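You operate a simulated robot arm through the tools that you are given. There is no shell and no other tool. Be economical: measure what you need, move in short steps, check, and stop when the job is done.

You run a simulated robot arm. Do the job below in one go: nothing can be reset, and whatever is moved stays where it is left.

Task
File the delivery card, shut drawer and cage door, lock the cage and switch off the counter lamp.
Fine: delivery card into the purple tray; clips drawer and cage door shut, key at LOCK; counter lamp off.

Only the result counts: the job must be done as asked and must still hold three seconds after the hand-in. Knocking over, shifting, dropping, spilling or breaking anything else fails it.

Robot
A 7-joint arm with a two-finger parallel gripper on a trunk, on a base that drives. Base frame: it is fixed to the floor where the robot stands at the start and does not move with it; the origin is under the middle of the robot, x ahead of it, y to its left, z up. Readings come in m, degrees, newtons and seconds.
Its first joint turns from -166.0 to 166.0 degrees. Places, roughly: black belt carton [0.5, -1.5, 1.5]; blue relay carton [0.5, 1, 1.25]; brown belt carton [0.5, -1, 0.75]; cage door [0, 1.4, 1]; cage key [-0.2, 1.4, 1.2]; clips drawer [0.1, -0.3, 0.5]; counter lamp switch [0.7, 0.1, 1.1]; green seal carton [0.5, -1.25, 0.75]; grey relay carton [0.5, 1.25, 1.25]; orange lamp carton [0.5, 1, 0.75]; red filter carton [0.5, -1.5, 0.75]; teal lamp carton [0.5, 1.25, 0.75]; tray [0.5, -0.5, 0.9]. Payload 1.57 kg.
The tool frame sits at the grasp point between the pads (the TCP): z along the fingers, y along the line on which they close. The tips reach 0.03 m beyond it. The gripper opens to 0.11 m. The fingers are 0.024 m wide and 0.012 m thick; the gripper's body (0.048 by 0.112 m) begins 0.078 m behind the TCP.
Orientation is that of the tool frame in the base frame, as a unit quaternion [x, y, z, w]. With the fingers straight down and closing along the base's y, the tool's x points along the base's -x, its y along +y and its z along -z.

Tools
- The arm moves only by the tool send_rows. Its argument "motion" is text: rows parted by semicolons, each of 7 numbers parted by spaces: the gripper command, from -1 (shut) to 1 (fully open), values between in proportion, then the shift along the tool's x, y, z in units of 20 mm (1.0 is 20 mm), then the turn, a rotation vector about the tool's x, y, z in units of 8 degrees (1.0 is 8 degrees). In form: grip tx ty tz wx wy wz; .... A call has 1 to 10 rows; each row shifts and turns the commanded pose from where the row before left it, along the tool's axes as they then stand. A call with a number of a shift or a turn outside -1 to 1 is refused whole. Each row takes 0.2 s and may step no farther than 0.05 m and 8.6 degrees from the row before; otherwise, or with a gripper value out of range, the whole call is refused. A pose out of reach is approached as far as the arm can. The call stops where the force on the tool passes 40 N (or 10 N more than at its start, if that is more) or the arm is blocked; 0.2 s more then pass. Each finger travels about 0.045 m/s and halts on what it meets, pressing with about 31 N; the grip force reading is that of the motor and also rises with nothing between the fingers. The clock runs only during rows and for 0.2 s after the last one: add rows that do not move to give the fingers time. It gives the time, the measured TCP pose, the force on the tool (base axes), the opening and the grip force at its end, in the units of the frame above (readings bear some noise), with the torque about the TCP (base axes, N m) and any sound that the robot's microphone picked up.
- Cameras (640 x 400 px; columns grow to the right, rows downward): "scene" is now at [0.0041, 0.1832, 1.5724]; the picture's right is [0.41, -0.91, 0.00], its down [-0.76, -0.35, -0.54] and it looks along [0.49, 0.22, -0.84] (base axes); focal length 214 px, centre (320, 200). "wrist" rides on the gripper at [0.07, 0.016, -0.141] in the tool frame; the picture's right is [-0.23, 0.97, 0.00], its down [-0.86, -0.20, -0.48] and it looks along [-0.47, -0.11, 0.88] (tool axes); focal length 222 px, centre (320, 200).
- snapshot(camera): a new picture of that camera. The clock stands still meanwhile.
- slide_trunk(by): slides the trunk up (or, below 0, down) by that many m; the arm and the scene camera ride with it, the base frame stays. It gives what a move gives, with no picture.
- roll_base(legs): drives the robot by 1 to 6 legs, each [ahead, turn to the left] in m and degrees, along the robot's own axes; the way and the turn of a leg run together, so that a leg with both is an arc; at most 1.5 m and 180 degrees a leg. The arm and the cameras ride along, it lands a little off, and it stops where it bumps. It gives what a move gives.
- pan_tilt(pan, tilt): turns the head with the scene camera to pan (to the left, within 155 degrees either way) and tilt (down, from -29 to 69), counted from straight ahead of the robot. It gives what a move gives.
- measure_at(camera, pixels): for up to 12 pixels [column, row] of the newest picture of that camera ("zoom" is the newest enlarged one), the place [x, y, z] in the base frame of the surface seen there, good to about 0.002 m. The clock stands still meanwhile.
- inspect(camera, box): a new picture of the part [left, top, right, bottom] of that camera's present view, enlarged. The clock stands still meanwhile.
- job_done(): hands the job in; it is judged then, once.

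Work in short steps. Measure before you move; look again where a grasp or a placing could have gone wrong, and mend it. You have 80 turns and 48 pictures in all, those below and enlarged ones among them. Open the gripper and draw the arm clear of the work before you hand the job in, unless the task says otherwise; then end with one line.

The tools are called after "Request:" by a JSON object that holds its "method" and its "body". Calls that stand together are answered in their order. send_rows: Moves the arm, as the interface text tells. Its arguments: {"type":"object","properties":{"motion":{"type":"string"}},"required":["motion"]} The other tools are called the same way: slide_trunk (by) slides the trunk up or down; roll_base (legs) drives the base; pan_tilt (pan, tilt) turns the head that bears the scene camera; snapshot (camera) takes a picture; measure_at (camera, pixels) gives the place of the surface under pixels of a picture; inspect (camera, box) takes an enlarged picture of a part of a camera's view; job_done () hands the job in.

At the start:

```text
time: 0.0
eef_pos: [0.2992, 0.2754, 1.3137]
tool_rot: [0.0, 1.0, 0.0, 0.001]
wrist_force: [-0.1, -0.2, -0.7]
wrist_torque: [0.01, -0.01, -0.01]
gripper_width: 0.11
grip_force: 0.0
trunk travel left (down, up): [-0.525, 0.065]
robot x, y, heading: [-0.0028, -0.0005, -0.0]
head pan, tilt: [24.5, 57.1]
```

scene: 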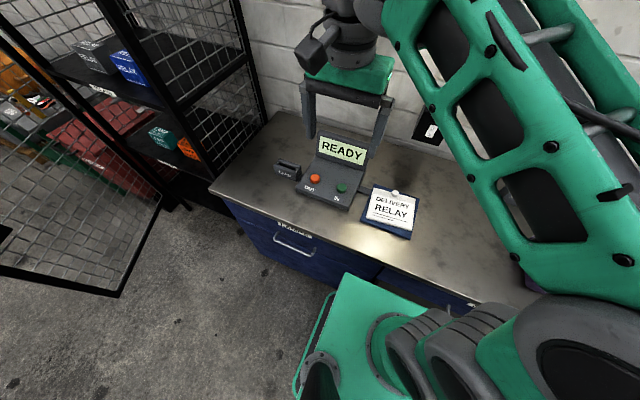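
wrist: 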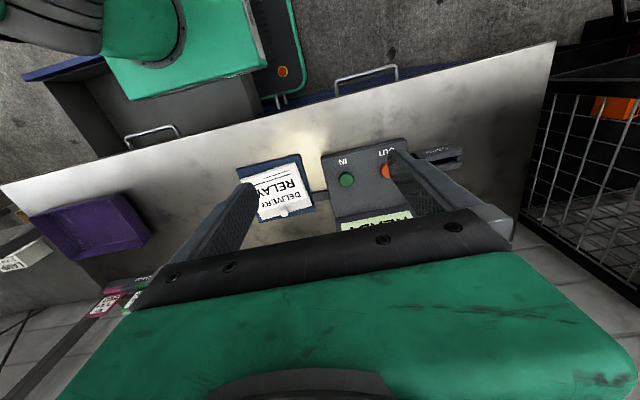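

The scene shows a counter with the clipboard card at about (390,212), a lamp and the cage at left. I enlarge the counter part and look to the right with the head.

Request:
{"method": "inspect", "body": {"camera": "scene", "box": [260, 120, 460, 245]}}

Request:
{"method": "measure_at", "body": {"camera": "wrist", "pixels": [[240, 170], [300, 155], [313, 206], [256, 218], [282, 208], [270, 180], [90, 225], [346, 180], [385, 171], [440, 155], [366, 75], [150, 135]]}}

Request:
{"method": "pan_tilt", "body": {"pan": -30, "tilt": 50}}

Request:
{"method": "snapshot", "body": {"camera": "scene"}}

```text
3.20 times, centred on (360, 182) of scene
```

zoom: 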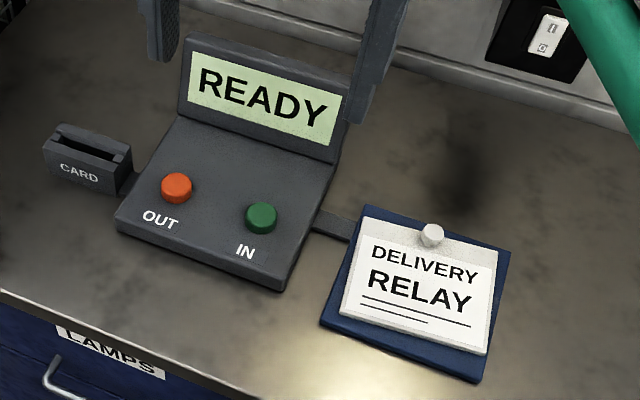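

```text
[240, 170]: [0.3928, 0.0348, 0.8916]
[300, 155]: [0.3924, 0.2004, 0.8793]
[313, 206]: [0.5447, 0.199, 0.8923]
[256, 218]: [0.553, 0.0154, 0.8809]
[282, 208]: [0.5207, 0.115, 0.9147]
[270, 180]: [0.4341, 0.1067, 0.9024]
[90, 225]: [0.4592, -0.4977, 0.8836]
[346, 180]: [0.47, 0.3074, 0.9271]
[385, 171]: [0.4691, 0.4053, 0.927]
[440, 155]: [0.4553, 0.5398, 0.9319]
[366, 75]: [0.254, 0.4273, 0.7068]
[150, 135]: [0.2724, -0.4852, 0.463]
```

```text
time: 1.2
eef_pos: [0.3003, 0.2765, 1.3146]
tool_rot: [0.0, 1.0, -0.001, 0.0]
wrist_force: [-0.1, -1.1, -0.7]
wrist_torque: [-0.01, 0.0, 0.01]
gripper_width: 0.11
grip_force: 0.0
trunk travel left (down, up): [-0.525, 0.065]
robot x, y, heading: [-0.0011, -0.0001, 0.0]
head pan, tilt: [-30.0, 50.0]
```

```text
44 pictures are left
```

scene: 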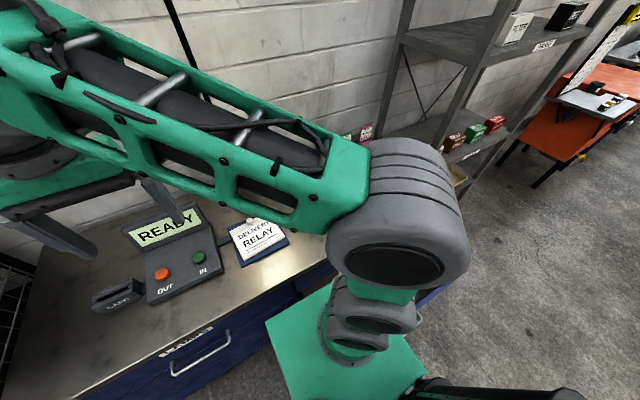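

I see the card with a white knob near (0.52,0.115,0.915) and the open drawer at the left of the wrist view. I look closer at both through the wrist camera.

Request:
{"method": "inspect", "body": {"camera": "wrist", "box": [0, 0, 320, 280]}}

Request:
{"method": "measure_at", "body": {"camera": "wrist", "pixels": [[50, 75], [100, 95], [125, 140], [180, 128], [240, 30], [120, 150], [260, 120], [285, 120], [300, 70], [35, 215], [150, 235], [30, 80]]}}

```text
1.43 times, centred on (160, 140) of wrist
```

zoom: 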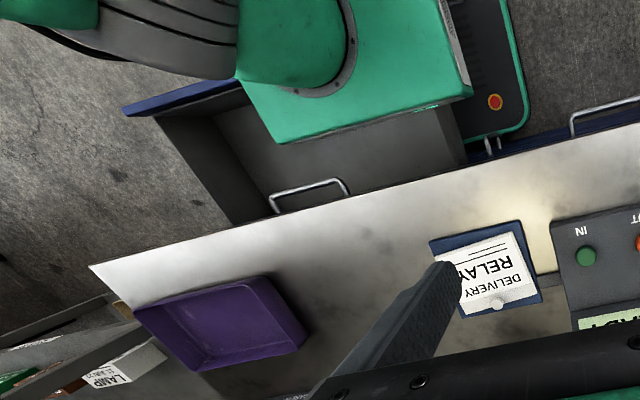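

```text
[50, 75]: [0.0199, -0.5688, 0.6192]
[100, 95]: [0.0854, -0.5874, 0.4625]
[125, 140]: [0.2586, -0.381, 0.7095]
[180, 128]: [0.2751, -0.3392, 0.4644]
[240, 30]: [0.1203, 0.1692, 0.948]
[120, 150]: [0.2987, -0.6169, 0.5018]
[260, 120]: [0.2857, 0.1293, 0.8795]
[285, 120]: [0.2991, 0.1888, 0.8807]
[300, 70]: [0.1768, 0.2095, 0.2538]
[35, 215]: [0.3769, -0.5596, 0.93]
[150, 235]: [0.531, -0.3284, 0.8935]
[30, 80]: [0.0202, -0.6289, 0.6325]
```

The open lower drawer's front is at x≈0.02 (top z≈0.62), and the tray floor is at about (0.46,-0.50,0.884). Now I look at the wall switch with the head.

Request:
{"method": "pan_tilt", "body": {"pan": 24, "tilt": 35}}

Request:
{"method": "snapshot", "body": {"camera": "scene"}}

```text
time: 2.5
eef_pos: [0.3006, 0.2764, 1.3141]
tool_rot: [0.0, 1.0, 0.0, 0.0]
wrist_force: [0.0, 0.0, -0.3]
wrist_torque: [0.01, -0.01, 0.0]
gripper_width: 0.1102
grip_force: 0.0
trunk travel left (down, up): [-0.525, 0.065]
robot x, y, heading: [-0.0025, -0.0002, 0.1]
head pan, tilt: [24.0, 35.0]
```

```text
42 pictures are left
```

scene: 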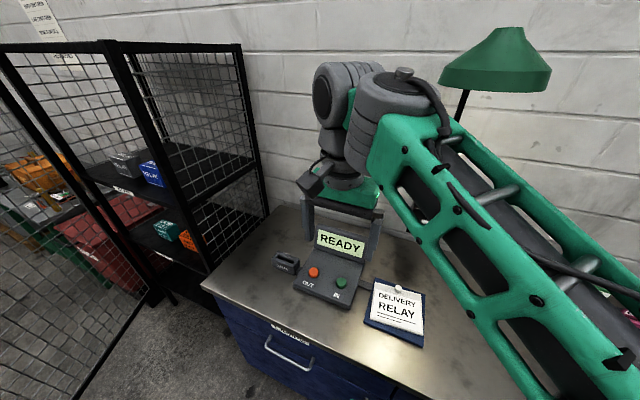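

The lamp shade hangs at (495,60) and the switch is hidden behind the arm. I measure lamp, cage and card points.

Request:
{"method": "measure_at", "body": {"camera": "scene", "pixels": [[445, 80], [548, 75], [495, 75], [460, 105], [397, 288], [395, 312], [118, 200], [20, 300], [150, 295], [265, 190], [380, 280], [420, 290]]}}

Request:
{"method": "pan_tilt", "body": {"pan": 85, "tilt": 25}}

Request:
{"method": "snapshot", "body": {"camera": "scene"}}

Request:
{"method": "pan_tilt", "body": {"pan": -145, "tilt": 40}}

Request:
{"method": "snapshot", "body": {"camera": "scene"}}

```text
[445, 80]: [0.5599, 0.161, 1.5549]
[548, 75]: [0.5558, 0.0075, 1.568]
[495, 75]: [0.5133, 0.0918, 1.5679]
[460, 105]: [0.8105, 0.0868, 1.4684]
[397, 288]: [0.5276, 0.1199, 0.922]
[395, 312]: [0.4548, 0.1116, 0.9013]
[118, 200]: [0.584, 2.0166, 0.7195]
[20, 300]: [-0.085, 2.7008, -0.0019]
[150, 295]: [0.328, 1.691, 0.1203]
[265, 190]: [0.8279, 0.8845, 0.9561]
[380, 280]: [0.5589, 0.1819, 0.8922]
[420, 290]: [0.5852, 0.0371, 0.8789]
```

```text
time: 3.8
eef_pos: [0.3008, 0.2758, 1.3143]
tool_rot: [0.0, 1.0, 0.001, 0.0]
wrist_force: [0.5, -0.2, 0.3]
wrist_torque: [-0.02, 0.0, 0.02]
gripper_width: 0.1101
grip_force: 0.0
trunk travel left (down, up): [-0.525, 0.065]
robot x, y, heading: [-0.0008, -0.0038, 0.2]
head pan, tilt: [85.0, 25.0]
```

```text
41 pictures are left
```

scene: 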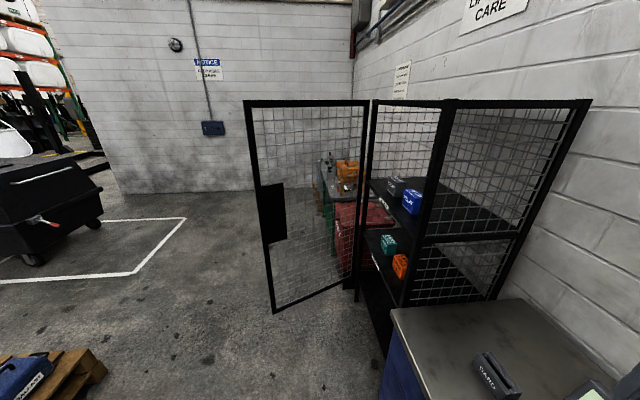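

```text
time: 7.0
eef_pos: [0.2989, 0.2755, 1.3145]
tool_rot: [0.0, 1.0, 0.0, -0.001]
wrist_force: [0.4, -0.6, 0.3]
wrist_torque: [-0.03, -0.01, -0.01]
gripper_width: 0.11
grip_force: 0.0
trunk travel left (down, up): [-0.525, 0.065]
robot x, y, heading: [-0.0005, 0.0033, 0.1]
head pan, tilt: [-145.0, 40.0]
```

```text
40 pictures are left
```

scene: 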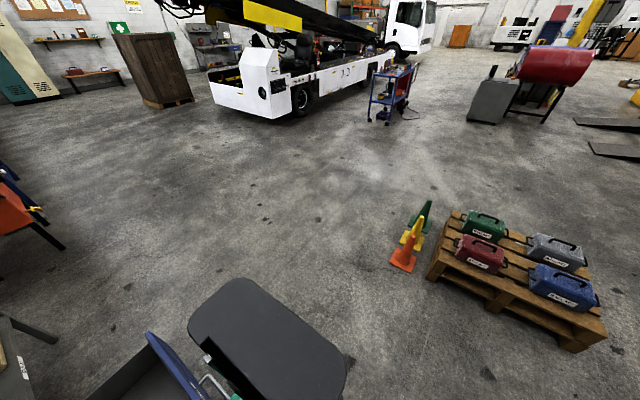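

Behind the robot the floor is free except a pallet with boxes and cones at right of the picture. I measure their nearest corners, and the drawer front at (165,345).

Request:
{"method": "measure_at", "body": {"camera": "scene", "pixels": [[428, 278], [400, 268], [575, 350], [20, 330], [60, 248], [150, 335], [215, 380], [300, 240], [185, 320], [230, 290], [345, 390]]}}

Request:
{"method": "inspect", "body": {"camera": "scene", "box": [80, 280, 260, 400]}}

```text
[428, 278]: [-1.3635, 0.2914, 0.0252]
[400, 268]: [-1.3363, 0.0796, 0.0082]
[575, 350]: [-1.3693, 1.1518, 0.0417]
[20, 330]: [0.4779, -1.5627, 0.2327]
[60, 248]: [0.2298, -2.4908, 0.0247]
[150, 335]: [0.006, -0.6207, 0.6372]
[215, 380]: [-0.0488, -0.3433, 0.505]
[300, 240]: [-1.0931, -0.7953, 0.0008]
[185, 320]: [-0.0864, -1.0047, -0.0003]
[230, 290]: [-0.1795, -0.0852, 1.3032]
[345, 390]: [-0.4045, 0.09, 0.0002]
```

```text
3.33 times, centred on (170, 340) of scene
```

zoom: 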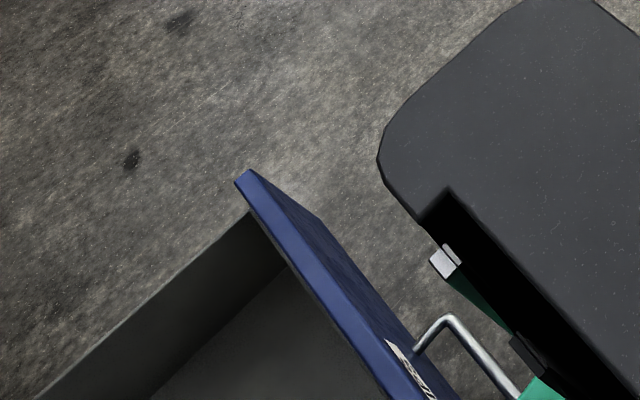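

The drawer handle is at about (-0.05,-0.34,0.505), and the floor behind is free to x≈-1.3. I back off and shift to the right, so I can push the drawer shut from in front.

Request:
{"method": "roll_base", "body": {"legs": [[-0.25, 0], [0, 30], [-0.35, 0], [0, -30]]}}

Request:
{"method": "pan_tilt", "body": {"pan": -10, "tilt": 45}}

Request:
{"method": "snapshot", "body": {"camera": "scene"}}

```text
time: 13.7
eef_pos: [-0.2569, 0.1036, 1.3139]
tool_rot: [0.003, 1.0, -0.001, 0.0]
wrist_force: [-0.2, -1.2, -0.1]
wrist_torque: [0.01, 0.03, -0.03]
gripper_width: 0.1101
grip_force: 0.1
trunk travel left (down, up): [-0.525, 0.065]
robot x, y, heading: [-0.5596, -0.1698, -0.3]
head pan, tilt: [-145.0, 40.0]
```

```text
time: 15.9
eef_pos: [-0.2567, 0.1039, 1.3139]
tool_rot: [0.002, 1.0, 0.0, 0.0]
wrist_force: [0.8, -0.2, 0.3]
wrist_torque: [0.01, -0.01, -0.01]
gripper_width: 0.1098
grip_force: 0.2
trunk travel left (down, up): [-0.525, 0.065]
robot x, y, heading: [-0.5577, -0.1696, -0.3]
head pan, tilt: [-10.0, 45.0]
```

```text
38 pictures are left
```

scene: 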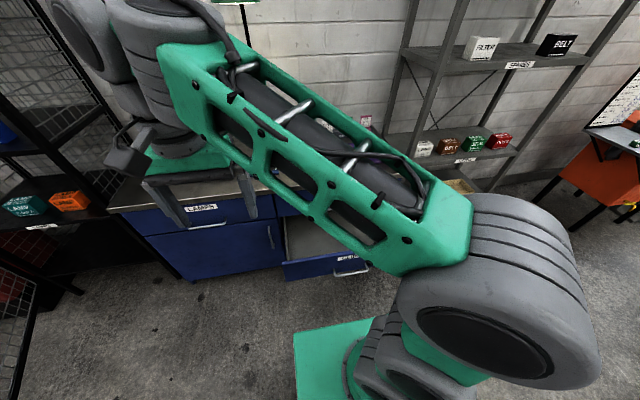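

The way to the drawer is free now; its front and handle show at (350,272). I measure them, slide the trunk down and turn the tool to point ahead.

Request:
{"method": "measure_at", "body": {"camera": "scene", "pixels": [[286, 268], [300, 270], [350, 272], [333, 272], [366, 270], [270, 235], [282, 262]]}}

Request:
{"method": "slide_trunk", "body": {"by": -0.45}}

Request:
{"method": "send_rows", "body": {"motion": "-1 0 -1 0 0 -1 0; -1 0 -1 0 0 -1 0; -1 0 -1 0 0 -1 0; -1 0 -1 0 0 -1 0; -1 0 -1 0 0 -1 0; -1 0 -1 0 0 -1 0; -1 0 -1 0 0 -1 0; -1 0 -1 0 0 -1 0; -1 0 -1 0 0 -1 0; -1 0 -1 0 0 -1 0"}}

```text
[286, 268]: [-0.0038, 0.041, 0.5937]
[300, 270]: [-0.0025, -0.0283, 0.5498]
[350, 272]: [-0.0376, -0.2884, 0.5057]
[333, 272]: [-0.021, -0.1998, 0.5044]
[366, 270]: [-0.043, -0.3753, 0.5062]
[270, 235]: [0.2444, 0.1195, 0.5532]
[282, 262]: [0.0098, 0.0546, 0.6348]
```

```text
refused: -0.45 is not a number from -0.4 to 0.4
```

```text
time: 17.4
eef_pos: [-0.2416, 0.0121, 1.3026]
tool_rot: [-0.068, 0.943, -0.042, 0.325]
wrist_force: [-0.1, 0.6, 0.6]
wrist_torque: [-0.02, 0.01, -0.05]
gripper_width: 0.0001
grip_force: 12.2
out of reach, approached as far as the arm can: row 6, 7
trunk travel left (down, up): [-0.525, 0.065]
robot x, y, heading: [-0.5567, -0.1758, -0.3]
head pan, tilt: [-10.0, 45.0]
stopped in row 7: the arm was blocked; the commanded pose is now the measured one
```

The turn stopped at an arm limit, as the hand was too close in. I lower the trunk by 0.4 and move the hand ahead while turning.

Request:
{"method": "slide_trunk", "body": {"by": -0.4}}

Request:
{"method": "send_rows", "body": {"motion": "-1 -0.8 0 0.6 0 0 0; -1 -0.8 0 0.6 0 0 0; -1 -0.8 0 0.6 0 0 0; -1 -0.8 0 0.6 0 0 0; -1 -0.8 0 0.6 0 -0.8 0; -1 -0.7 0 0.7 0 -0.8 0; -1 -0.6 0 0.8 0 -0.8 0"}}

```text
time: 21.2
eef_pos: [-0.2307, 0.0172, 0.8927]
tool_rot: [-0.075, 0.947, -0.049, 0.307]
wrist_force: [0.8, 0.3, 0.2]
wrist_torque: [0.03, -0.01, -0.01]
gripper_width: 0.0
grip_force: 21.7
trunk travel left (down, up): [-0.125, 0.465]
robot x, y, heading: [-0.5588, -0.1756, -0.2]
head pan, tilt: [-10.0, 45.0]
```

```text
time: 23.0
eef_pos: [-0.1987, -0.0054, 0.9844]
tool_rot: [-0.089, 0.907, -0.04, 0.409]
wrist_force: [0.2, -0.6, 0.1]
wrist_torque: [0.01, 0.01, 0.01]
gripper_width: 0.0
grip_force: 21.6
out of reach, approached as far as the arm can: row 1, 3, 5, 6, 7
trunk travel left (down, up): [-0.125, 0.465]
robot x, y, heading: [-0.5596, -0.1676, -0.5]
head pan, tilt: [-10.0, 45.0]
stopped in row 7: the arm was blocked; the commanded pose is now the measured one
```

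The arm meets a joint limit in this posture. I look at how it stands.

Request:
{"method": "snapshot", "body": {"camera": "scene"}}

```text
37 pictures are left
```

scene: 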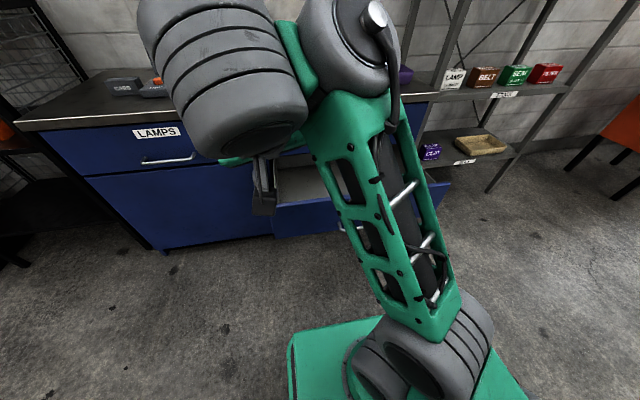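

The elbow is high with the hand tucked close. I extend it forward and down along the tool, then carry on tilting.

Request:
{"method": "send_rows", "body": {"motion": "-1 0 -0.5 1 0 0 0; -1 0 -0.5 1 0 0 0; -1 0 -0.5 1 0 0 0; -1 0 -0.5 1 0 0 0; -1 0 -0.5 1 0 0 0; -1 0 -0.5 1 0 0 0; -1 0 -0.5 1 0 0 0; -1 0 -0.5 1 0 0 0; -1 0 -0.5 1 0 0 0; -1 0 -0.5 1 0 0 0"}}

Request:
{"method": "send_rows", "body": {"motion": "-1 0 -0.5 0.5 0 -0.8 0; -1 0 -0.5 0.5 0 -0.8 0; -1 0 -0.5 0.5 0 -0.8 0; -1 0 -0.5 0.5 0 -0.8 0; -1 0 -0.5 0 0 -0.8 0; -1 0 -0.5 0 0 -0.8 0; -1 0 -0.5 0 0 -0.8 0"}}

```text
time: 23.7
eef_pos: [-0.2053, 0.0245, 0.9765]
tool_rot: [-0.176, 0.901, -0.004, 0.396]
wrist_force: [1.0, 0.1, -0.2]
wrist_torque: [-0.03, 0.0, 0.05]
gripper_width: 0.0
grip_force: 21.0
out of reach, approached as far as the arm can: row 1, 2, 3
trunk travel left (down, up): [-0.125, 0.465]
robot x, y, heading: [-0.5541, -0.1712, -0.3]
head pan, tilt: [-10.0, 45.0]
stopped in row 3: the arm was blocked; the commanded pose is now the measured one
```

```text
time: 24.3
eef_pos: [-0.2307, 0.0841, 0.9777]
tool_rot: [-0.324, 0.86, 0.077, 0.387]
wrist_force: [0.3, -0.3, 0.4]
wrist_torque: [-0.03, 0.01, 0.0]
gripper_width: 0.0
grip_force: 21.7
out of reach, approached as far as the arm can: row 1, 2
trunk travel left (down, up): [-0.125, 0.465]
robot x, y, heading: [-0.5567, -0.1737, -0.1]
head pan, tilt: [-10.0, 45.0]
stopped in row 2: the arm was blocked; the commanded pose is now the measured one
```

The tilt axis doesn't fit the arm's present azimuth, so the wrist binds. I turn the tool back to straight down, then bring the hand straight in front of the robot.

Request:
{"method": "send_rows", "body": {"motion": "-1 0 0 0 0.144 0.727 0.61; -1 0 0 0 0.144 0.727 0.61; -1 0 0 0 0.144 0.727 0.61; -1 0 0 0 0.144 0.727 0.61; -1 0 0 0 0.144 0.727 0.61; -1 0 0 0 0.144 0.727 0.61; -1 0 0 0 0.144 0.727 0.61; -1 0 0 0 0.144 0.727 0.61"}}

Request:
{"method": "send_rows", "body": {"motion": "-1 -0.5 -1 0 0 0 0; -1 -0.5 -1 0 0 0 0; -1 -0.5 -1 0 0 0 0; -1 -0.5 -1 0 0 0 0; -1 -0.5 -1 0 0 0 0; -1 -0.5 -1 0 0 0 0; -1 -0.5 -1 0 0 0 0; -1 -0.5 -1 0 0 0 0; -1 -0.5 -1 0 0 0 0; -1 -0.5 -1 0 0 0 0"}}

```text
time: 26.1
eef_pos: [-0.242, 0.0813, 0.9889]
tool_rot: [-0.007, 1.0, 0.006, 0.022]
wrist_force: [0.0, -0.1, 0.7]
wrist_torque: [0.01, 0.0, 0.0]
gripper_width: 0.0
grip_force: 21.0
trunk travel left (down, up): [-0.125, 0.465]
robot x, y, heading: [-0.5607, -0.1732, 0.0]
head pan, tilt: [-10.0, 45.0]
```

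```text
time: 28.3
eef_pos: [-0.1414, -0.1198, 0.9879]
tool_rot: [0.007, 1.0, 0.006, 0.013]
wrist_force: [7.2, 2.3, -10.6]
wrist_torque: [-0.56, 0.53, -0.32]
gripper_width: 0.0
grip_force: 21.5
trunk travel left (down, up): [-0.125, 0.465]
robot x, y, heading: [-0.5567, -0.1702, -0.4]
head pan, tilt: [-10.0, 45.0]
stopped in row 10: the force on the tool passed its limit (the readings are from after the stop); the commanded pose is now the measured one
```

Something touched the hand at (-0.14,-0.12,0.99), where there should be free air. I look.

Request:
{"method": "snapshot", "body": {"camera": "scene"}}

Request:
{"method": "snapshot", "body": {"camera": "wrist"}}

```text
36 pictures are left
```

scene: 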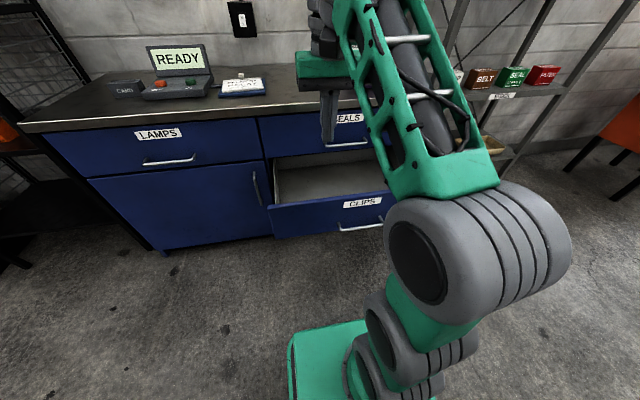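

```text
35 pictures are left
```

wrist: 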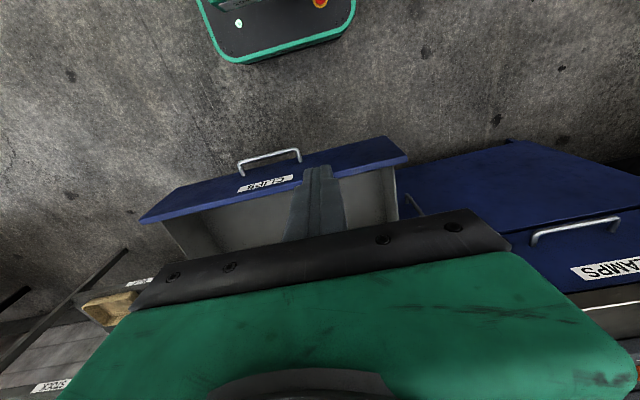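

Nothing is near the hand, so it was probably a jolt from the arm itself. I go on a little and read the force.

Request:
{"method": "send_rows", "body": {"motion": "-1 -0.3 -0.5 0.5 0 0 0; -1 -0.3 -0.5 0.5 0 0 0; -1 -0.3 -0.5 0.5 0 0 0; -1 0 0 0 0 0 0"}}

```text
time: 29.3
eef_pos: [-0.1235, -0.151, 0.957]
tool_rot: [0.008, 1.0, 0.005, 0.012]
wrist_force: [-0.2, 0.7, 0.3]
wrist_torque: [0.0, 0.02, 0.02]
gripper_width: 0.0
grip_force: 21.1
trunk travel left (down, up): [-0.125, 0.465]
robot x, y, heading: [-0.5605, -0.1689, -0.5]
head pan, tilt: [-10.0, 45.0]
```

The force is gone. Now I pitch the tool forward in a few rows, straight ahead of the robot.

Request:
{"method": "send_rows", "body": {"motion": "-1 0 0 0.5 0 -1 0; -1 0 0 0.5 0 -1 0; -1 0 0 0.5 0 -1 0; -1 0 0 0.5 0 -1 0; -1 0 0 0.5 0 -1 0"}}

```text
time: 30.7
eef_pos: [-0.0825, -0.1386, 0.8884]
tool_rot: [-0.001, 0.967, 0.012, 0.253]
wrist_force: [-0.9, -0.2, -1.1]
wrist_torque: [0.02, -0.02, 0.02]
gripper_width: 0.0002
grip_force: 20.9
out of reach, approached as far as the arm can: row 3, 4, 5
trunk travel left (down, up): [-0.125, 0.465]
robot x, y, heading: [-0.5549, -0.1725, -0.2]
head pan, tilt: [-10.0, 45.0]
stopped in row 5: the arm was blocked; the commanded pose is now the measured one
```

The tilt of about 30° is near the limit, which suffices to push with the fingertips. I lower the hand to in front of the drawer face at y≈-0.29.

Request:
{"method": "send_rows", "body": {"motion": "-1 0.66 -0.62 1 0 0 0; -1 0.66 -0.62 1 0 0 0; -1 0.66 -0.62 1 0 0 0; -1 0.66 -0.62 1 0 0 0; -1 0.66 -0.62 1 0 0 0; -1 0.66 -0.62 1 0 0 0; -1 0.66 -0.62 1 0 0 0; -1 0.66 -0.62 1 0 0 0"}}

```text
time: 31.3
eef_pos: [-0.0627, -0.161, 0.7423]
tool_rot: [0.004, 0.991, 0.026, 0.135]
wrist_force: [0.6, -0.6, -0.8]
wrist_torque: [-0.06, -0.03, 0.0]
gripper_width: 0.0
grip_force: 21.5
trunk travel left (down, up): [-0.125, 0.465]
robot x, y, heading: [-0.5558, -0.1707, -0.5]
head pan, tilt: [-10.0, 45.0]
stopped in row 2: the arm was blocked; the commanded pose is now the measured one
```

Lower down the arm permits less tilt (now 15°). That is enough to push on the handle bar, so I lower the trunk 0.12 and bring the tip in front of the bar at (-0.043,-0.29,0.505).

Request:
{"method": "slide_trunk", "body": {"by": -0.12}}

Request:
{"method": "send_rows", "body": {"motion": "-1 0.29 -0.93 0.64 0 0 0; -1 0.29 -0.93 0.64 0 0 0; -1 0.29 -0.93 0.64 0 0 0; -1 0.29 -0.93 0.64 0 0 0; -1 0.29 -0.93 0.64 0 0 0; -1 0.29 -0.93 0.64 0 0 0; -1 0.29 -0.93 0.64 0 0 0; -1 0 0 0 0 0 0"}}

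Request:
{"method": "snapshot", "body": {"camera": "scene"}}

```text
time: 32.8
eef_pos: [-0.0663, -0.1615, 0.6126]
tool_rot: [0.005, 0.993, 0.029, 0.11]
wrist_force: [0.0, 0.3, 0.3]
wrist_torque: [0.01, 0.0, -0.04]
gripper_width: 0.0
grip_force: 21.0
trunk travel left (down, up): [-0.005, 0.585]
robot x, y, heading: [-0.56, -0.1732, -0.4]
head pan, tilt: [-10.0, 45.0]
```

```text
time: 34.1
eef_pos: [-0.073, -0.1937, 0.5337]
tool_rot: [-0.065, 0.991, 0.045, 0.11]
wrist_force: [-0.2, -0.7, 0.3]
wrist_torque: [0.0, 0.03, -0.02]
gripper_width: 0.0
grip_force: 20.6
trunk travel left (down, up): [-0.005, 0.585]
robot x, y, heading: [-0.5603, -0.1721, -0.3]
head pan, tilt: [-10.0, 45.0]
stopped in row 6: the arm was blocked; the commanded pose is now the measured one
```

```text
34 pictures are left
```

scene: 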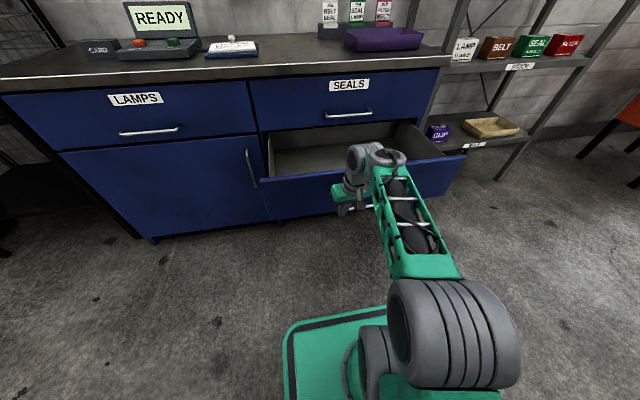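

The hand stands in front of the drawer, but the arm still binds. I measure the arm's own links to understand the posture.

Request:
{"method": "measure_at", "body": {"camera": "scene", "pixels": [[450, 320], [405, 320], [430, 265], [400, 210], [385, 175], [360, 160], [345, 195], [370, 345], [300, 340], [345, 210], [390, 155], [450, 390]]}}

```text
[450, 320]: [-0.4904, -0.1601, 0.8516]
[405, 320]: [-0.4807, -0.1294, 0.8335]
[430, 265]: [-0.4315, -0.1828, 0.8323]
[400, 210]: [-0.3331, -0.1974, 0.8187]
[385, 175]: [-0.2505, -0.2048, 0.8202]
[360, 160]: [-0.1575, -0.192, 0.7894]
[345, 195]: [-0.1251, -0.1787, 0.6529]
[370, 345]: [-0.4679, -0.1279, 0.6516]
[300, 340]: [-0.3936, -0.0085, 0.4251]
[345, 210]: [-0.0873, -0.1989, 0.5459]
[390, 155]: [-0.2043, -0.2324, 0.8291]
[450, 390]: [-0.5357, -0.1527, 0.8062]
```

The forearm is level, so the binding may be a twist limit of the wrist. I raise the hand a little and test turning the tool about its own axis.

Request:
{"method": "send_rows", "body": {"motion": "-1 -0.2 0 -1 0 0 0; -1 -0.2 0 -1 0 0 0; -1 0 0 -1 0 0 1; -1 0 0 -1 0 0 1; -1 0 0 -1 0 0 1; -1 0 0 -1 0 0 1; -1 0 0 0 0 0 1; -1 0 0 0 0 0 1"}}

```text
time: 35.9
eef_pos: [-0.0953, -0.2042, 0.6632]
tool_rot: [0.344, 0.93, 0.087, 0.093]
wrist_force: [0.1, 0.5, 0.1]
wrist_torque: [-0.05, 0.02, -0.01]
gripper_width: 0.0
grip_force: 21.2
trunk travel left (down, up): [-0.005, 0.585]
robot x, y, heading: [-0.5559, -0.1695, -0.1]
head pan, tilt: [-10.0, 45.0]
```

The turn is free this way. I go on to 90° and test the forward pitch (now about the tool's x).

Request:
{"method": "send_rows", "body": {"motion": "-1 0 0 0 0 0 1; -1 0 0 0 0 0 1; -1 0 0 0 0 0 1; -1 0 0 0 0 0 1; -1 0 0 0 0 0 1; -1 0 0 0 0 0 1; -1 0 0 0 -1 0 0; -1 0 0 0 -1 0 0; -1 0 0 0 -1 0 0; -1 0 0 0 -1 0 0"}}

```text
time: 38.1
eef_pos: [-0.0916, -0.2042, 0.6407]
tool_rot: [0.659, 0.654, 0.301, 0.218]
wrist_force: [0.2, -0.7, -0.1]
wrist_torque: [0.03, 0.01, 0.01]
gripper_width: 0.0
grip_force: 21.5
trunk travel left (down, up): [-0.005, 0.585]
robot x, y, heading: [-0.5594, -0.1715, -0.3]
head pan, tilt: [-10.0, 45.0]
```

That frees the wrist: pitch is now about 43° without blocking. I go on to nearly horizontal.

Request:
{"method": "send_rows", "body": {"motion": "-1 0 0 0 -1 0 0; -1 0 0 0 -1 0 0; -1 0 0 0 -1 0 0; -1 0 0 0 -1 0 0; -1 0 0 0 -1 0 0; -1 0 0 0 0 0 0"}}

```text
time: 38.8
eef_pos: [-0.0904, -0.2029, 0.5864]
tool_rot: [0.648, 0.601, 0.385, 0.266]
wrist_force: [0.9, -0.4, 0.5]
wrist_torque: [0.01, 0.01, 0.02]
gripper_width: 0.0
grip_force: 21.8
trunk travel left (down, up): [-0.005, 0.585]
robot x, y, heading: [-0.5571, -0.1685, -0.3]
head pan, tilt: [-10.0, 45.0]
stopped in row 3: the arm was blocked; the commanded pose is now the measured one
```

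Pitch is about 56°, which is ample. I push along +x with the tip at z≈0.57 against the drawer face.

Request:
{"method": "send_rows", "body": {"motion": "-1 -0.02 0.574 0.819 0 0 0; -1 -0.02 0.574 0.819 0 0 0; -1 -0.02 0.574 0.819 0 0 0; -1 -0.02 0.574 0.819 0 0 0; -1 -0.02 0.574 0.819 0 0 0; -1 -0.02 0.574 0.819 0 0 0; -1 -0.02 0.574 0.819 0 0 0; -1 -0.02 0.574 0.819 0 0 0; -1 -0.02 0.574 0.819 0 0 0; -1 -0.02 0.574 0.819 0 0 0"}}

```text
time: 41.0
eef_pos: [0.1086, -0.2014, 0.5937]
tool_rot: [0.645, 0.599, 0.388, 0.272]
wrist_force: [0.1, 0.2, 0.8]
wrist_torque: [0.01, 0.01, -0.02]
gripper_width: 0.0
grip_force: 20.9
trunk travel left (down, up): [-0.005, 0.585]
robot x, y, heading: [-0.558, -0.1697, -0.2]
head pan, tilt: [-10.0, 45.0]
```

It moved 0.2 m freely. I go on and look.

Request:
{"method": "send_rows", "body": {"motion": "-1 -0.02 0.574 0.819 0 0 0; -1 -0.02 0.574 0.819 0 0 0; -1 -0.02 0.574 0.819 0 0 0; -1 -0.02 0.574 0.819 0 0 0; -1 -0.02 0.574 0.819 0 0 0"}}

Request:
{"method": "snapshot", "body": {"camera": "scene"}}

```text
time: 42.2
eef_pos: [0.2054, -0.2018, 0.5904]
tool_rot: [0.645, 0.6, 0.387, 0.272]
wrist_force: [-0.5, -0.4, 0.3]
wrist_torque: [-0.01, 0.0, 0.01]
gripper_width: 0.0001
grip_force: 21.2
trunk travel left (down, up): [-0.005, 0.585]
robot x, y, heading: [-0.5601, -0.1719, -0.2]
head pan, tilt: [-10.0, 45.0]
```

```text
33 pictures are left
```

scene: 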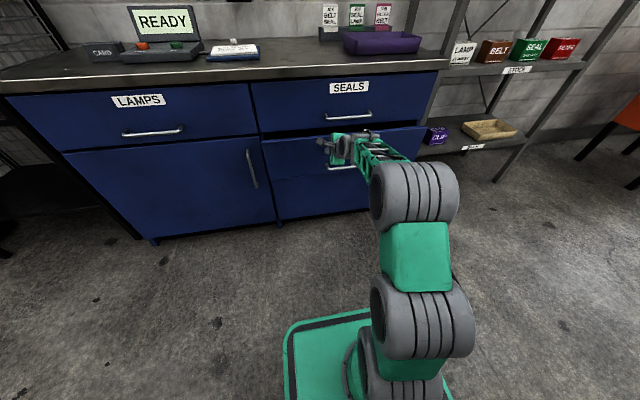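

The drawer is nearly closed, with a few centimetres left. I push on until it seats.

Request:
{"method": "send_rows", "body": {"motion": "-1 -0.02 0.574 0.819 0 0 0; -1 -0.02 0.574 0.819 0 0 0; -1 -0.01 0.287 0.41 0 0 0; -1 -0.01 0.287 0.41 0 0 0; -1 -0.01 0.287 0.41 0 0 0; -1 -0.01 0.287 0.41 0 0 0"}}

Request:
{"method": "inspect", "body": {"camera": "scene", "box": [220, 60, 460, 210]}}

```text
time: 43.3
eef_pos: [0.2637, -0.2037, 0.5936]
tool_rot: [0.647, 0.601, 0.386, 0.268]
wrist_force: [-27.3, 0.7, 9.0]
wrist_torque: [-0.01, 0.03, -0.14]
gripper_width: 0.0001
grip_force: 21.8
trunk travel left (down, up): [-0.005, 0.585]
robot x, y, heading: [-0.558, -0.173, -0.4]
head pan, tilt: [-10.0, 45.0]
stopped in row 5: the force on the tool passed its limit (the readings are from after the stop); the commanded pose is now the measured one
```

```text
2.67 times, centred on (340, 135) of scene
```

zoom: 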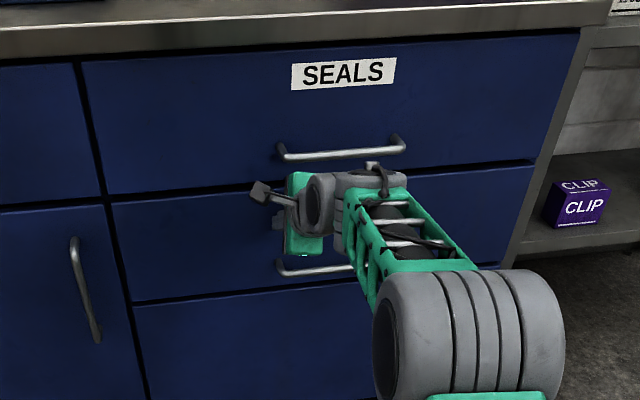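

The drawer is flush with its neighbours and the force shows its stop. I draw back along -x and raise the trunk, then look at the counter.

Request:
{"method": "send_rows", "body": {"motion": "-1 0.02 -0.574 -0.819 0 0 0; -1 0.02 -0.574 -0.819 0 0 0; -1 0.02 -0.574 -0.819 0 0 0; -1 0.02 -0.574 -0.819 0 0 0; -1 0.02 -0.574 -0.819 0 0 0; -1 0.02 -0.574 -0.819 0 0 0; -1 0.02 -0.574 -0.819 0 0 0; -1 0.02 -0.574 -0.819 0 0 0; -1 0.02 -0.574 -0.819 0 0 0; -1 0.02 -0.574 -0.819 0 0 0"}}

Request:
{"method": "slide_trunk", "body": {"by": 0.4}}

Request:
{"method": "snapshot", "body": {"camera": "scene"}}

```text
time: 45.5
eef_pos: [0.0632, -0.2036, 0.5902]
tool_rot: [0.648, 0.601, 0.384, 0.267]
wrist_force: [0.2, 0.4, 0.5]
wrist_torque: [-0.04, 0.02, -0.01]
gripper_width: 0.0
grip_force: 21.0
trunk travel left (down, up): [-0.005, 0.585]
robot x, y, heading: [-0.5571, -0.1745, -0.4]
head pan, tilt: [-10.0, 45.0]
```

```text
time: 49.3
eef_pos: [0.0628, -0.2033, 0.9892]
tool_rot: [0.647, 0.602, 0.385, 0.266]
wrist_force: [0.3, -0.2, -0.9]
wrist_torque: [-0.03, 0.02, 0.02]
gripper_width: 0.0001
grip_force: 21.0
trunk travel left (down, up): [-0.405, 0.185]
robot x, y, heading: [-0.5542, -0.1727, -0.4]
head pan, tilt: [-10.0, 45.0]
```

```text
31 pictures are left
```

scene: 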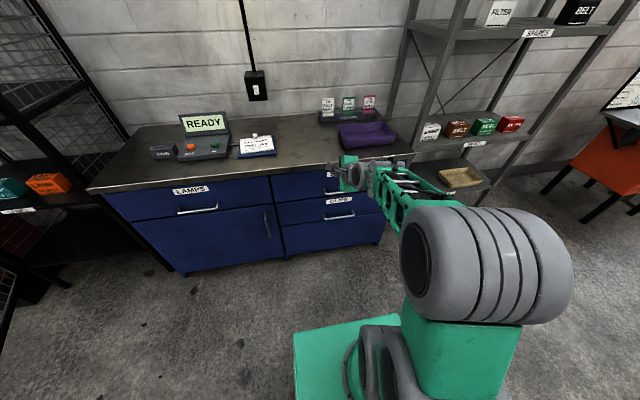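

Clear view: switch at (256,90), card at (257,146), tray at (367,135). I enlarge and measure.

Request:
{"method": "inspect", "body": {"camera": "scene", "box": [220, 60, 420, 185]}}

```text
3.20 times, centred on (320, 122) of scene
```

zoom: 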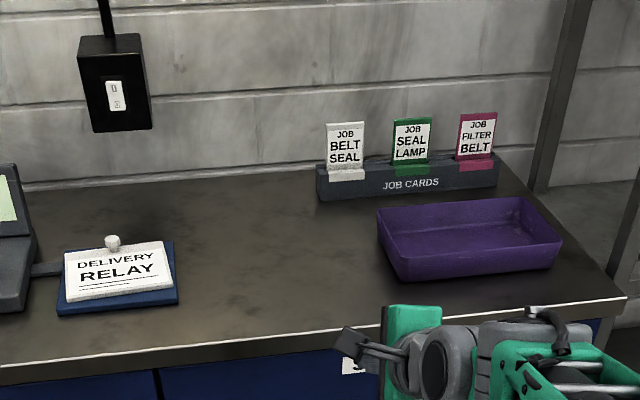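

Request:
{"method": "measure_at", "body": {"camera": "zoom", "pixels": [[112, 240], [112, 248], [66, 298], [170, 270], [165, 243], [380, 210], [396, 276], [560, 240], [460, 235], [115, 88], [117, 104], [95, 115]]}}

```text
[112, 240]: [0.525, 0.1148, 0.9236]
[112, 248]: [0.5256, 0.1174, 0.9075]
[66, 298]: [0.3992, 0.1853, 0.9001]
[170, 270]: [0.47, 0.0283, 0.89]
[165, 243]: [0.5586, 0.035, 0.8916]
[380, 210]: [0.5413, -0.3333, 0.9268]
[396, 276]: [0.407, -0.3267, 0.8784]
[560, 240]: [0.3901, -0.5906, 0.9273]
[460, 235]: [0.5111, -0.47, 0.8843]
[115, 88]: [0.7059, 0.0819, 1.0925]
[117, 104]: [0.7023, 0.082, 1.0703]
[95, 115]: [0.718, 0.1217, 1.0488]
```

Knob at (0.525,0.116,0.90–0.925); tray inside about x 0.39–0.54, y -0.33–-0.59. I turn the tool straight down while drawing it back, then drive up to the counter.

Request:
{"method": "send_rows", "body": {"motion": "-1 0 0 -0.9 0.98 -0.18 -0.07; -1 0 0 -0.9 0.98 -0.18 -0.07; -1 0 0 -0.9 0.98 -0.18 -0.07; -1 0 0 -0.9 0.98 -0.18 -0.07; 1 0 -0.5 -0.7 0.98 -0.18 -0.07; 1 0 -0.5 -0.7 0.98 -0.18 -0.07; 1 0 -0.5 -0.7 0.98 -0.18 -0.07; 1 0 -0.8 0 0 0 0; 1 0 -0.8 0 0 0 0; 1 0 -0.8 0 0 0 0"}}

Request:
{"method": "roll_base", "body": {"legs": [[0.57, 0]]}}

```text
time: 51.5
eef_pos: [-0.0764, -0.2099, 1.0718]
tool_rot: [0.708, 0.706, -0.001, 0.002]
wrist_force: [-0.4, -0.1, 0.6]
wrist_torque: [-0.02, -0.01, 0.01]
gripper_width: 0.1101
grip_force: 0.0
trunk travel left (down, up): [-0.405, 0.185]
robot x, y, heading: [-0.5613, -0.1743, -0.5]
head pan, tilt: [-10.0, 45.0]
```

```text
time: 54.8
eef_pos: [0.4995, -0.2164, 1.0725]
tool_rot: [0.708, 0.706, 0.0, 0.001]
wrist_force: [-0.9, -0.3, 0.0]
wrist_torque: [0.0, -0.01, 0.01]
gripper_width: 0.1099
grip_force: 0.1
trunk travel left (down, up): [-0.405, 0.185]
robot x, y, heading: [0.0189, -0.1763, -0.3]
head pan, tilt: [-10.0, 45.0]
```

The robot stands at (0.02,-0.18). I carry the open hand at this height over the knob.

Request:
{"method": "send_rows", "body": {"motion": "1 1 0.08 0 0 0 0; 1 1 0.08 0 0 0 0; 1 1 0.08 0 0 0 0; 1 1 0.08 0 0 0 0; 1 1 0.08 0 0 0 0; 1 1 0.08 0 0 0 0; 1 1 0.08 0 0 0 0; 1 1 0.08 0 0 0 0; 1 1 0.08 0 0 0 0; 1 1 0.08 0 0 0 0"}}

Request:
{"method": "send_rows", "body": {"motion": "1 1 0.08 0 0 0 0; 1 1 0.08 0 0 0 0; 1 1 0.08 0 0 0 0; 1 1 0.08 0 0 0 0; 1 1 0.08 0 0 0 0; 1 1 0.08 0 0 0 0; 1 0.6 0 0 0 0 0; 1 0 0 0 0 0 0"}}

Request:
{"method": "snapshot", "body": {"camera": "wrist"}}

```text
time: 57.0
eef_pos: [0.517, -0.0176, 1.0685]
tool_rot: [0.709, 0.706, 0.001, 0.001]
wrist_force: [-1.1, -0.1, -0.4]
wrist_torque: [-0.01, 0.03, -0.02]
gripper_width: 0.11
grip_force: 0.1
trunk travel left (down, up): [-0.405, 0.185]
robot x, y, heading: [0.0166, -0.1729, -0.5]
head pan, tilt: [-10.0, 45.0]
```

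```text
time: 58.8
eef_pos: [0.5267, 0.1178, 1.0726]
tool_rot: [0.708, 0.706, 0.0, 0.002]
wrist_force: [-0.2, 0.9, 0.6]
wrist_torque: [0.0, 0.0, 0.0]
gripper_width: 0.1099
grip_force: 0.0
trunk travel left (down, up): [-0.405, 0.185]
robot x, y, heading: [0.0155, -0.1765, -0.5]
head pan, tilt: [-10.0, 45.0]
```

```text
29 pictures are left
```

wrist: 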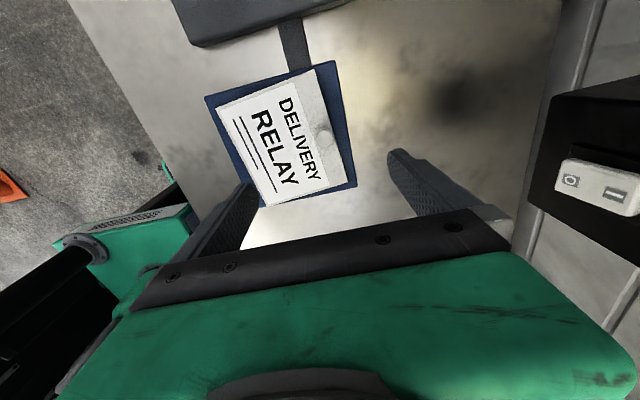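

The hand is above the knob at (320,132); the switch shows with O at (570,180) and I at (615,193). I measure knob, card corners and switch.

Request:
{"method": "measure_at", "body": {"camera": "wrist", "pixels": [[320, 132], [323, 142], [316, 70], [344, 185], [220, 103], [268, 207], [570, 180], [615, 193], [595, 186], [560, 200], [538, 205]]}}

```text
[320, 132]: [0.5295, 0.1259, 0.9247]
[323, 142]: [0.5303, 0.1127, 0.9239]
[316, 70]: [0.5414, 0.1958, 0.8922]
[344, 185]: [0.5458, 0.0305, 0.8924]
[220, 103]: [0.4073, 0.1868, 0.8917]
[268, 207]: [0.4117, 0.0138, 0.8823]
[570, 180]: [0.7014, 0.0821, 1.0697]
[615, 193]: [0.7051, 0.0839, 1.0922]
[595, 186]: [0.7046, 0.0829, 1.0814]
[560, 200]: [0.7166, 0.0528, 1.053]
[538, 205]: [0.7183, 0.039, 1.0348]
```

Knob centre is about (0.528,0.118). I go down to TCP z≈0.938, so the tips stay just above the card, and close.

Request:
{"method": "send_rows", "body": {"motion": "1 0 0 1 0 0 0; 1 0 0 1 0 0 0; 1 0 0 1 0 0 0; 1 0 0 1 0 0 0; 1 0 0 1 0 0 0; 1 0 0 1 0 0 0; 1 0 0 0.7 0 0 0; 1 0 0 0 0 0 0"}}

Request:
{"method": "send_rows", "body": {"motion": "-1 0 0 0 0 0 0; -1 0 0 0 0 0 0; -1 0 0 0 0 0 0; -1 0 0 0 0 0 0; -1 0 0 0 0 0 0; -1 0 0 0 0 0 0; -1 0 0 0 0 0 0; -1 0 0 0 0 0 0"}}

```text
time: 60.6
eef_pos: [0.5261, 0.1156, 0.9383]
tool_rot: [0.708, 0.706, 0.0, 0.001]
wrist_force: [0.7, 0.0, 0.3]
wrist_torque: [0.0, -0.03, 0.0]
gripper_width: 0.1099
grip_force: 0.1
trunk travel left (down, up): [-0.405, 0.185]
robot x, y, heading: [0.0146, -0.1785, -0.3]
head pan, tilt: [-10.0, 45.0]
```

```text
time: 62.4
eef_pos: [0.5263, 0.1155, 0.939]
tool_rot: [0.708, 0.706, 0.0, 0.002]
wrist_force: [1.0, -0.3, 0.8]
wrist_torque: [-0.02, 0.05, 0.08]
gripper_width: 0.0223
grip_force: 30.8
trunk travel left (down, up): [-0.405, 0.185]
robot x, y, heading: [0.0174, -0.1777, -0.4]
head pan, tilt: [-10.0, 45.0]
```

The fingers hold the knob (opening 0.022). I lift slowly and check.

Request:
{"method": "send_rows", "body": {"motion": "-1 0 0 -0.3 0 0 0; -1 0 0 -0.5 0 0 0; -1 0 0 -1 0 0 0; -1 0 0 -1 0 0 0; -1 0 0 -1 0 0 0; -1 0 0 -1 0 0 0; -1 0 0 -1 0 0 0; -1 0 0 0 0 0 0"}}

Request:
{"method": "snapshot", "body": {"camera": "wrist"}}

```text
time: 64.2
eef_pos: [0.5274, 0.1188, 1.053]
tool_rot: [0.708, 0.706, -0.001, 0.002]
wrist_force: [0.5, 0.2, -1.3]
wrist_torque: [0.01, -0.06, 0.01]
gripper_width: 0.0223
grip_force: 31.2
trunk travel left (down, up): [-0.405, 0.185]
robot x, y, heading: [0.0142, -0.1732, -0.3]
head pan, tilt: [-10.0, 45.0]
```

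```text
28 pictures are left
```

wrist: 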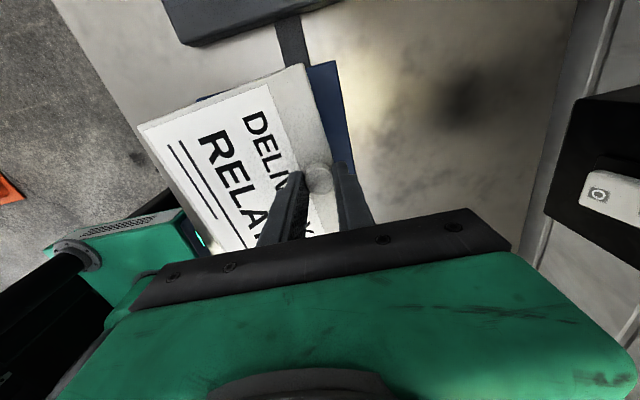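

The card hangs level in the hand and the blue pad stayed. I measure the card's corners.

Request:
{"method": "measure_at", "body": {"camera": "wrist", "pixels": [[300, 68], [142, 126], [155, 140], [210, 243], [290, 72], [230, 100], [330, 190]]}}

```text
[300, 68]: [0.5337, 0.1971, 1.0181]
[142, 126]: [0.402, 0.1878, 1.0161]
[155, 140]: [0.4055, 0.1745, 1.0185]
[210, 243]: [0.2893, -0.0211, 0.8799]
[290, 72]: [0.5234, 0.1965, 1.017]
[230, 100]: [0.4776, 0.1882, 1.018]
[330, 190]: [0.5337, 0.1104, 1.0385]
```

The card spans about 0.14 (x) by 0.155 (y), with the knob near its far edge. I carry it to above the tray at a raised height, watching the force.

Request:
{"method": "send_rows", "body": {"motion": "-1 -0.5 0 -1 0 0 0; -1 -1 0 -1 0 0 0; -1 -1 0 0 0 0 0; -1 -1 0 0 0 0 0; -1 -1 0 0 0 0 0; -1 -1 0 0 0 0 0; -1 -1 0 0 0 0 0; -1 -1 0 0 0 0 0; -1 -1 0 0 0 0 0; -1 -1 0 0 0 0 0"}}

Request:
{"method": "send_rows", "body": {"motion": "-1 -1 0 0 0 0 0; -1 -1 0 0 0 0 0; -1 -1 0 0 0 0 0; -1 -1 0 0 0 0 0; -1 -1 0 0 0 0 0; -1 -1 0 0 0 0 0; -1 -1 0 0 0 0 0; -1 -1 0 0 0 0 0; -1 -1 0 0 0 0 0; -1 -1 0 0 0 0 0"}}

Request:
{"method": "pan_tilt", "body": {"pan": -35, "tilt": 55}}

Request:
{"method": "snapshot", "body": {"camera": "scene"}}

```text
time: 66.4
eef_pos: [0.5249, -0.0761, 1.095]
tool_rot: [0.708, 0.706, 0.001, 0.001]
wrist_force: [0.9, -0.4, -1.6]
wrist_torque: [0.01, -0.03, 0.0]
gripper_width: 0.0223
grip_force: 30.7
trunk travel left (down, up): [-0.405, 0.185]
robot x, y, heading: [0.0163, -0.1754, -0.3]
head pan, tilt: [-10.0, 45.0]
```

```text
time: 68.6
eef_pos: [0.5233, -0.2745, 1.0947]
tool_rot: [0.708, 0.706, 0.0, 0.001]
wrist_force: [0.1, -0.6, -0.8]
wrist_torque: [0.01, -0.02, -0.01]
gripper_width: 0.0219
grip_force: 30.5
trunk travel left (down, up): [-0.405, 0.185]
robot x, y, heading: [0.0144, -0.1775, -0.5]
head pan, tilt: [-10.0, 45.0]
```

```text
time: 69.5
eef_pos: [0.5245, -0.2739, 1.0945]
tool_rot: [0.708, 0.707, 0.0, 0.001]
wrist_force: [0.3, 0.6, -1.0]
wrist_torque: [0.04, -0.05, -0.03]
gripper_width: 0.0224
grip_force: 31.1
trunk travel left (down, up): [-0.405, 0.185]
robot x, y, heading: [0.0142, -0.177, -0.6]
head pan, tilt: [-35.0, 55.0]
```

```text
27 pictures are left
```

scene: 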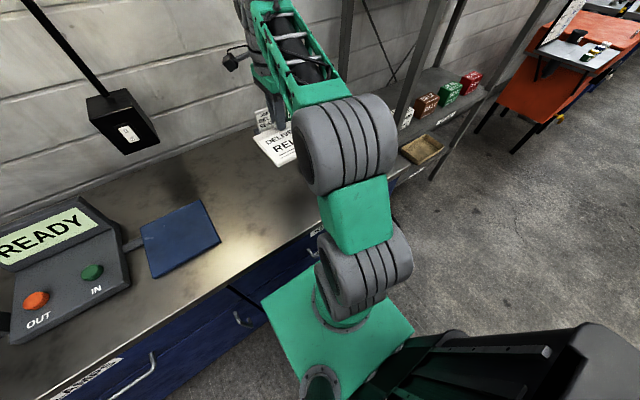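

The arm hides the tray from the head; the wrist camera looks towards -y, so I use that.

Request:
{"method": "snapshot", "body": {"camera": "wrist"}}

```text
26 pictures are left
```

wrist: 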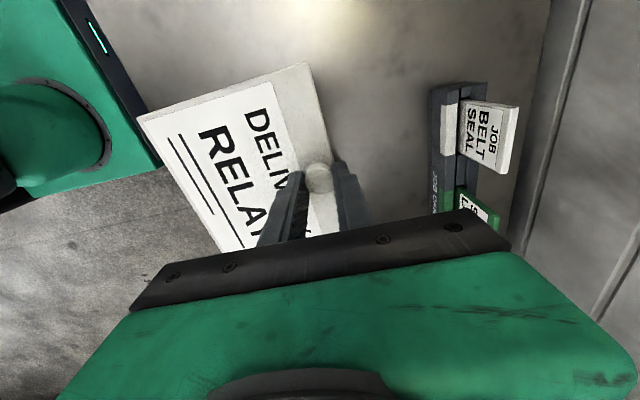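

Request:
{"method": "measure_at", "body": {"camera": "wrist", "pixels": [[515, 110], [462, 102], [435, 90], [435, 180], [500, 218], [448, 130]]}}

```text
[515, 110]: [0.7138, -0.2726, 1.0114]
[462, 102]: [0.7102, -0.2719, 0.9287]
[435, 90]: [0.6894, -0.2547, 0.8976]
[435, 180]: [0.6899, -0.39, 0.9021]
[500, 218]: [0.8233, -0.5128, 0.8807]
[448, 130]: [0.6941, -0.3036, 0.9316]
```

The job cards stand at x≥0.69, well clear. I move on to above the tray with a 4° turn that squares the card (knob target x≈0.518, y≈-0.46).

Request:
{"method": "send_rows", "body": {"motion": "-1 -1 -0.05 0 0 0 0; -1 -1 -0.05 0 0 0 0; -1 -1 -0.05 0 0 0 0; -1 -1 -0.05 0 0 0 0; -1 -1 -0.05 0 0 0 0; -1 -1 -0.05 0 0 0 0; -1 -1 0 0 0 0 0; -1 -1 0 0 0 0 0; -1 -1 0 0 0 0 0; -1 -0.3 0 0 0 0 0.5"}}

Request:
{"method": "snapshot", "body": {"camera": "scene"}}

Request:
{"method": "snapshot", "body": {"camera": "wrist"}}

```text
time: 71.7
eef_pos: [0.5178, -0.4612, 1.0944]
tool_rot: [0.733, 0.681, 0.001, 0.001]
wrist_force: [-0.4, 0.0, -0.8]
wrist_torque: [0.0, -0.05, 0.0]
gripper_width: 0.0223
grip_force: 31.0
trunk travel left (down, up): [-0.405, 0.185]
robot x, y, heading: [0.0156, -0.1731, -0.4]
head pan, tilt: [-35.0, 55.0]
```

```text
25 pictures are left
```

scene: 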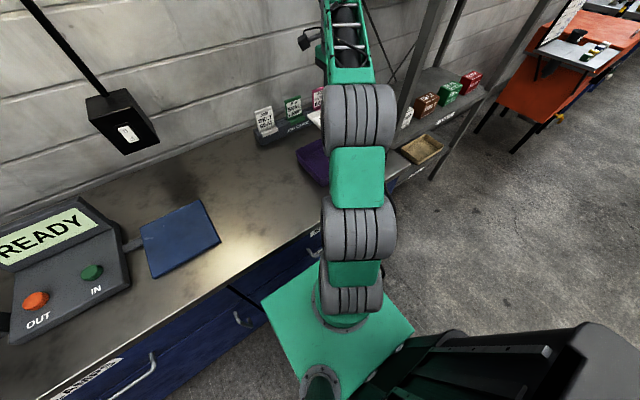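

```text
24 pictures are left
```

wrist: 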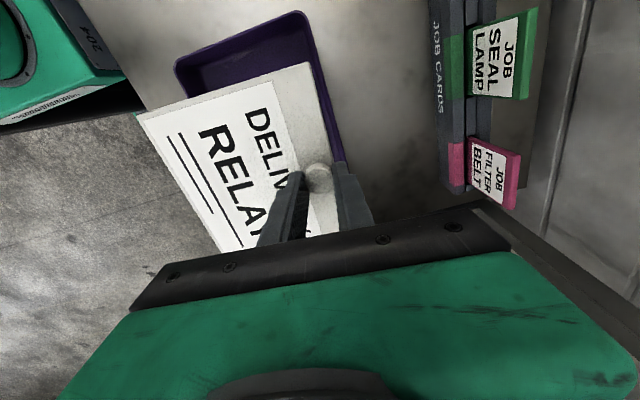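

The tray shows under the card. I measure tray rim and card corners.

Request:
{"method": "measure_at", "body": {"camera": "wrist", "pixels": [[178, 66], [300, 15], [195, 82], [295, 50], [340, 155], [188, 92], [250, 55], [302, 68], [144, 123], [310, 100]]}}

```text
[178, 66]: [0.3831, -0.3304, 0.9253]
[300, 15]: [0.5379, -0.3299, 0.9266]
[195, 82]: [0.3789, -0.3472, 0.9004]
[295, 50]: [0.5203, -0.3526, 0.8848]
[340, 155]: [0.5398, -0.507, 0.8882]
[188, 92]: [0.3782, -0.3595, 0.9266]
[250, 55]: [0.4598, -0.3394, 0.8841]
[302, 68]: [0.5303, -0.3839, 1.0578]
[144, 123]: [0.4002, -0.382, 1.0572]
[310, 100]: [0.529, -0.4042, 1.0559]
```

Tray rim x 0.378–0.542; card x 0.400–0.531. I shift 5 mm towards the robot and lower to just above the floor of the tray.

Request:
{"method": "send_rows", "body": {"motion": "-1 0 -0.25 0.5 0 0 0; -1 0 0 1 0 0 0; -1 0 0 1 0 0 0; -1 0 0 1 0 0 0; -1 0 0 1 0 0 0; -1 0 0 1 0 0 0; -1 0 0 1 0 0 0; -1 0 0 0.7 0 0 0; -1 0 0 0.6 0 0 0; -1 0 0 0 0 0 0"}}

```text
time: 73.9
eef_pos: [0.5155, -0.4606, 0.9393]
tool_rot: [0.733, 0.681, 0.0, 0.002]
wrist_force: [0.0, 0.4, 0.0]
wrist_torque: [-0.04, -0.06, -0.01]
gripper_width: 0.022
grip_force: 30.6
trunk travel left (down, up): [-0.405, 0.185]
robot x, y, heading: [0.0179, -0.1729, -0.3]
head pan, tilt: [-35.0, 55.0]
```

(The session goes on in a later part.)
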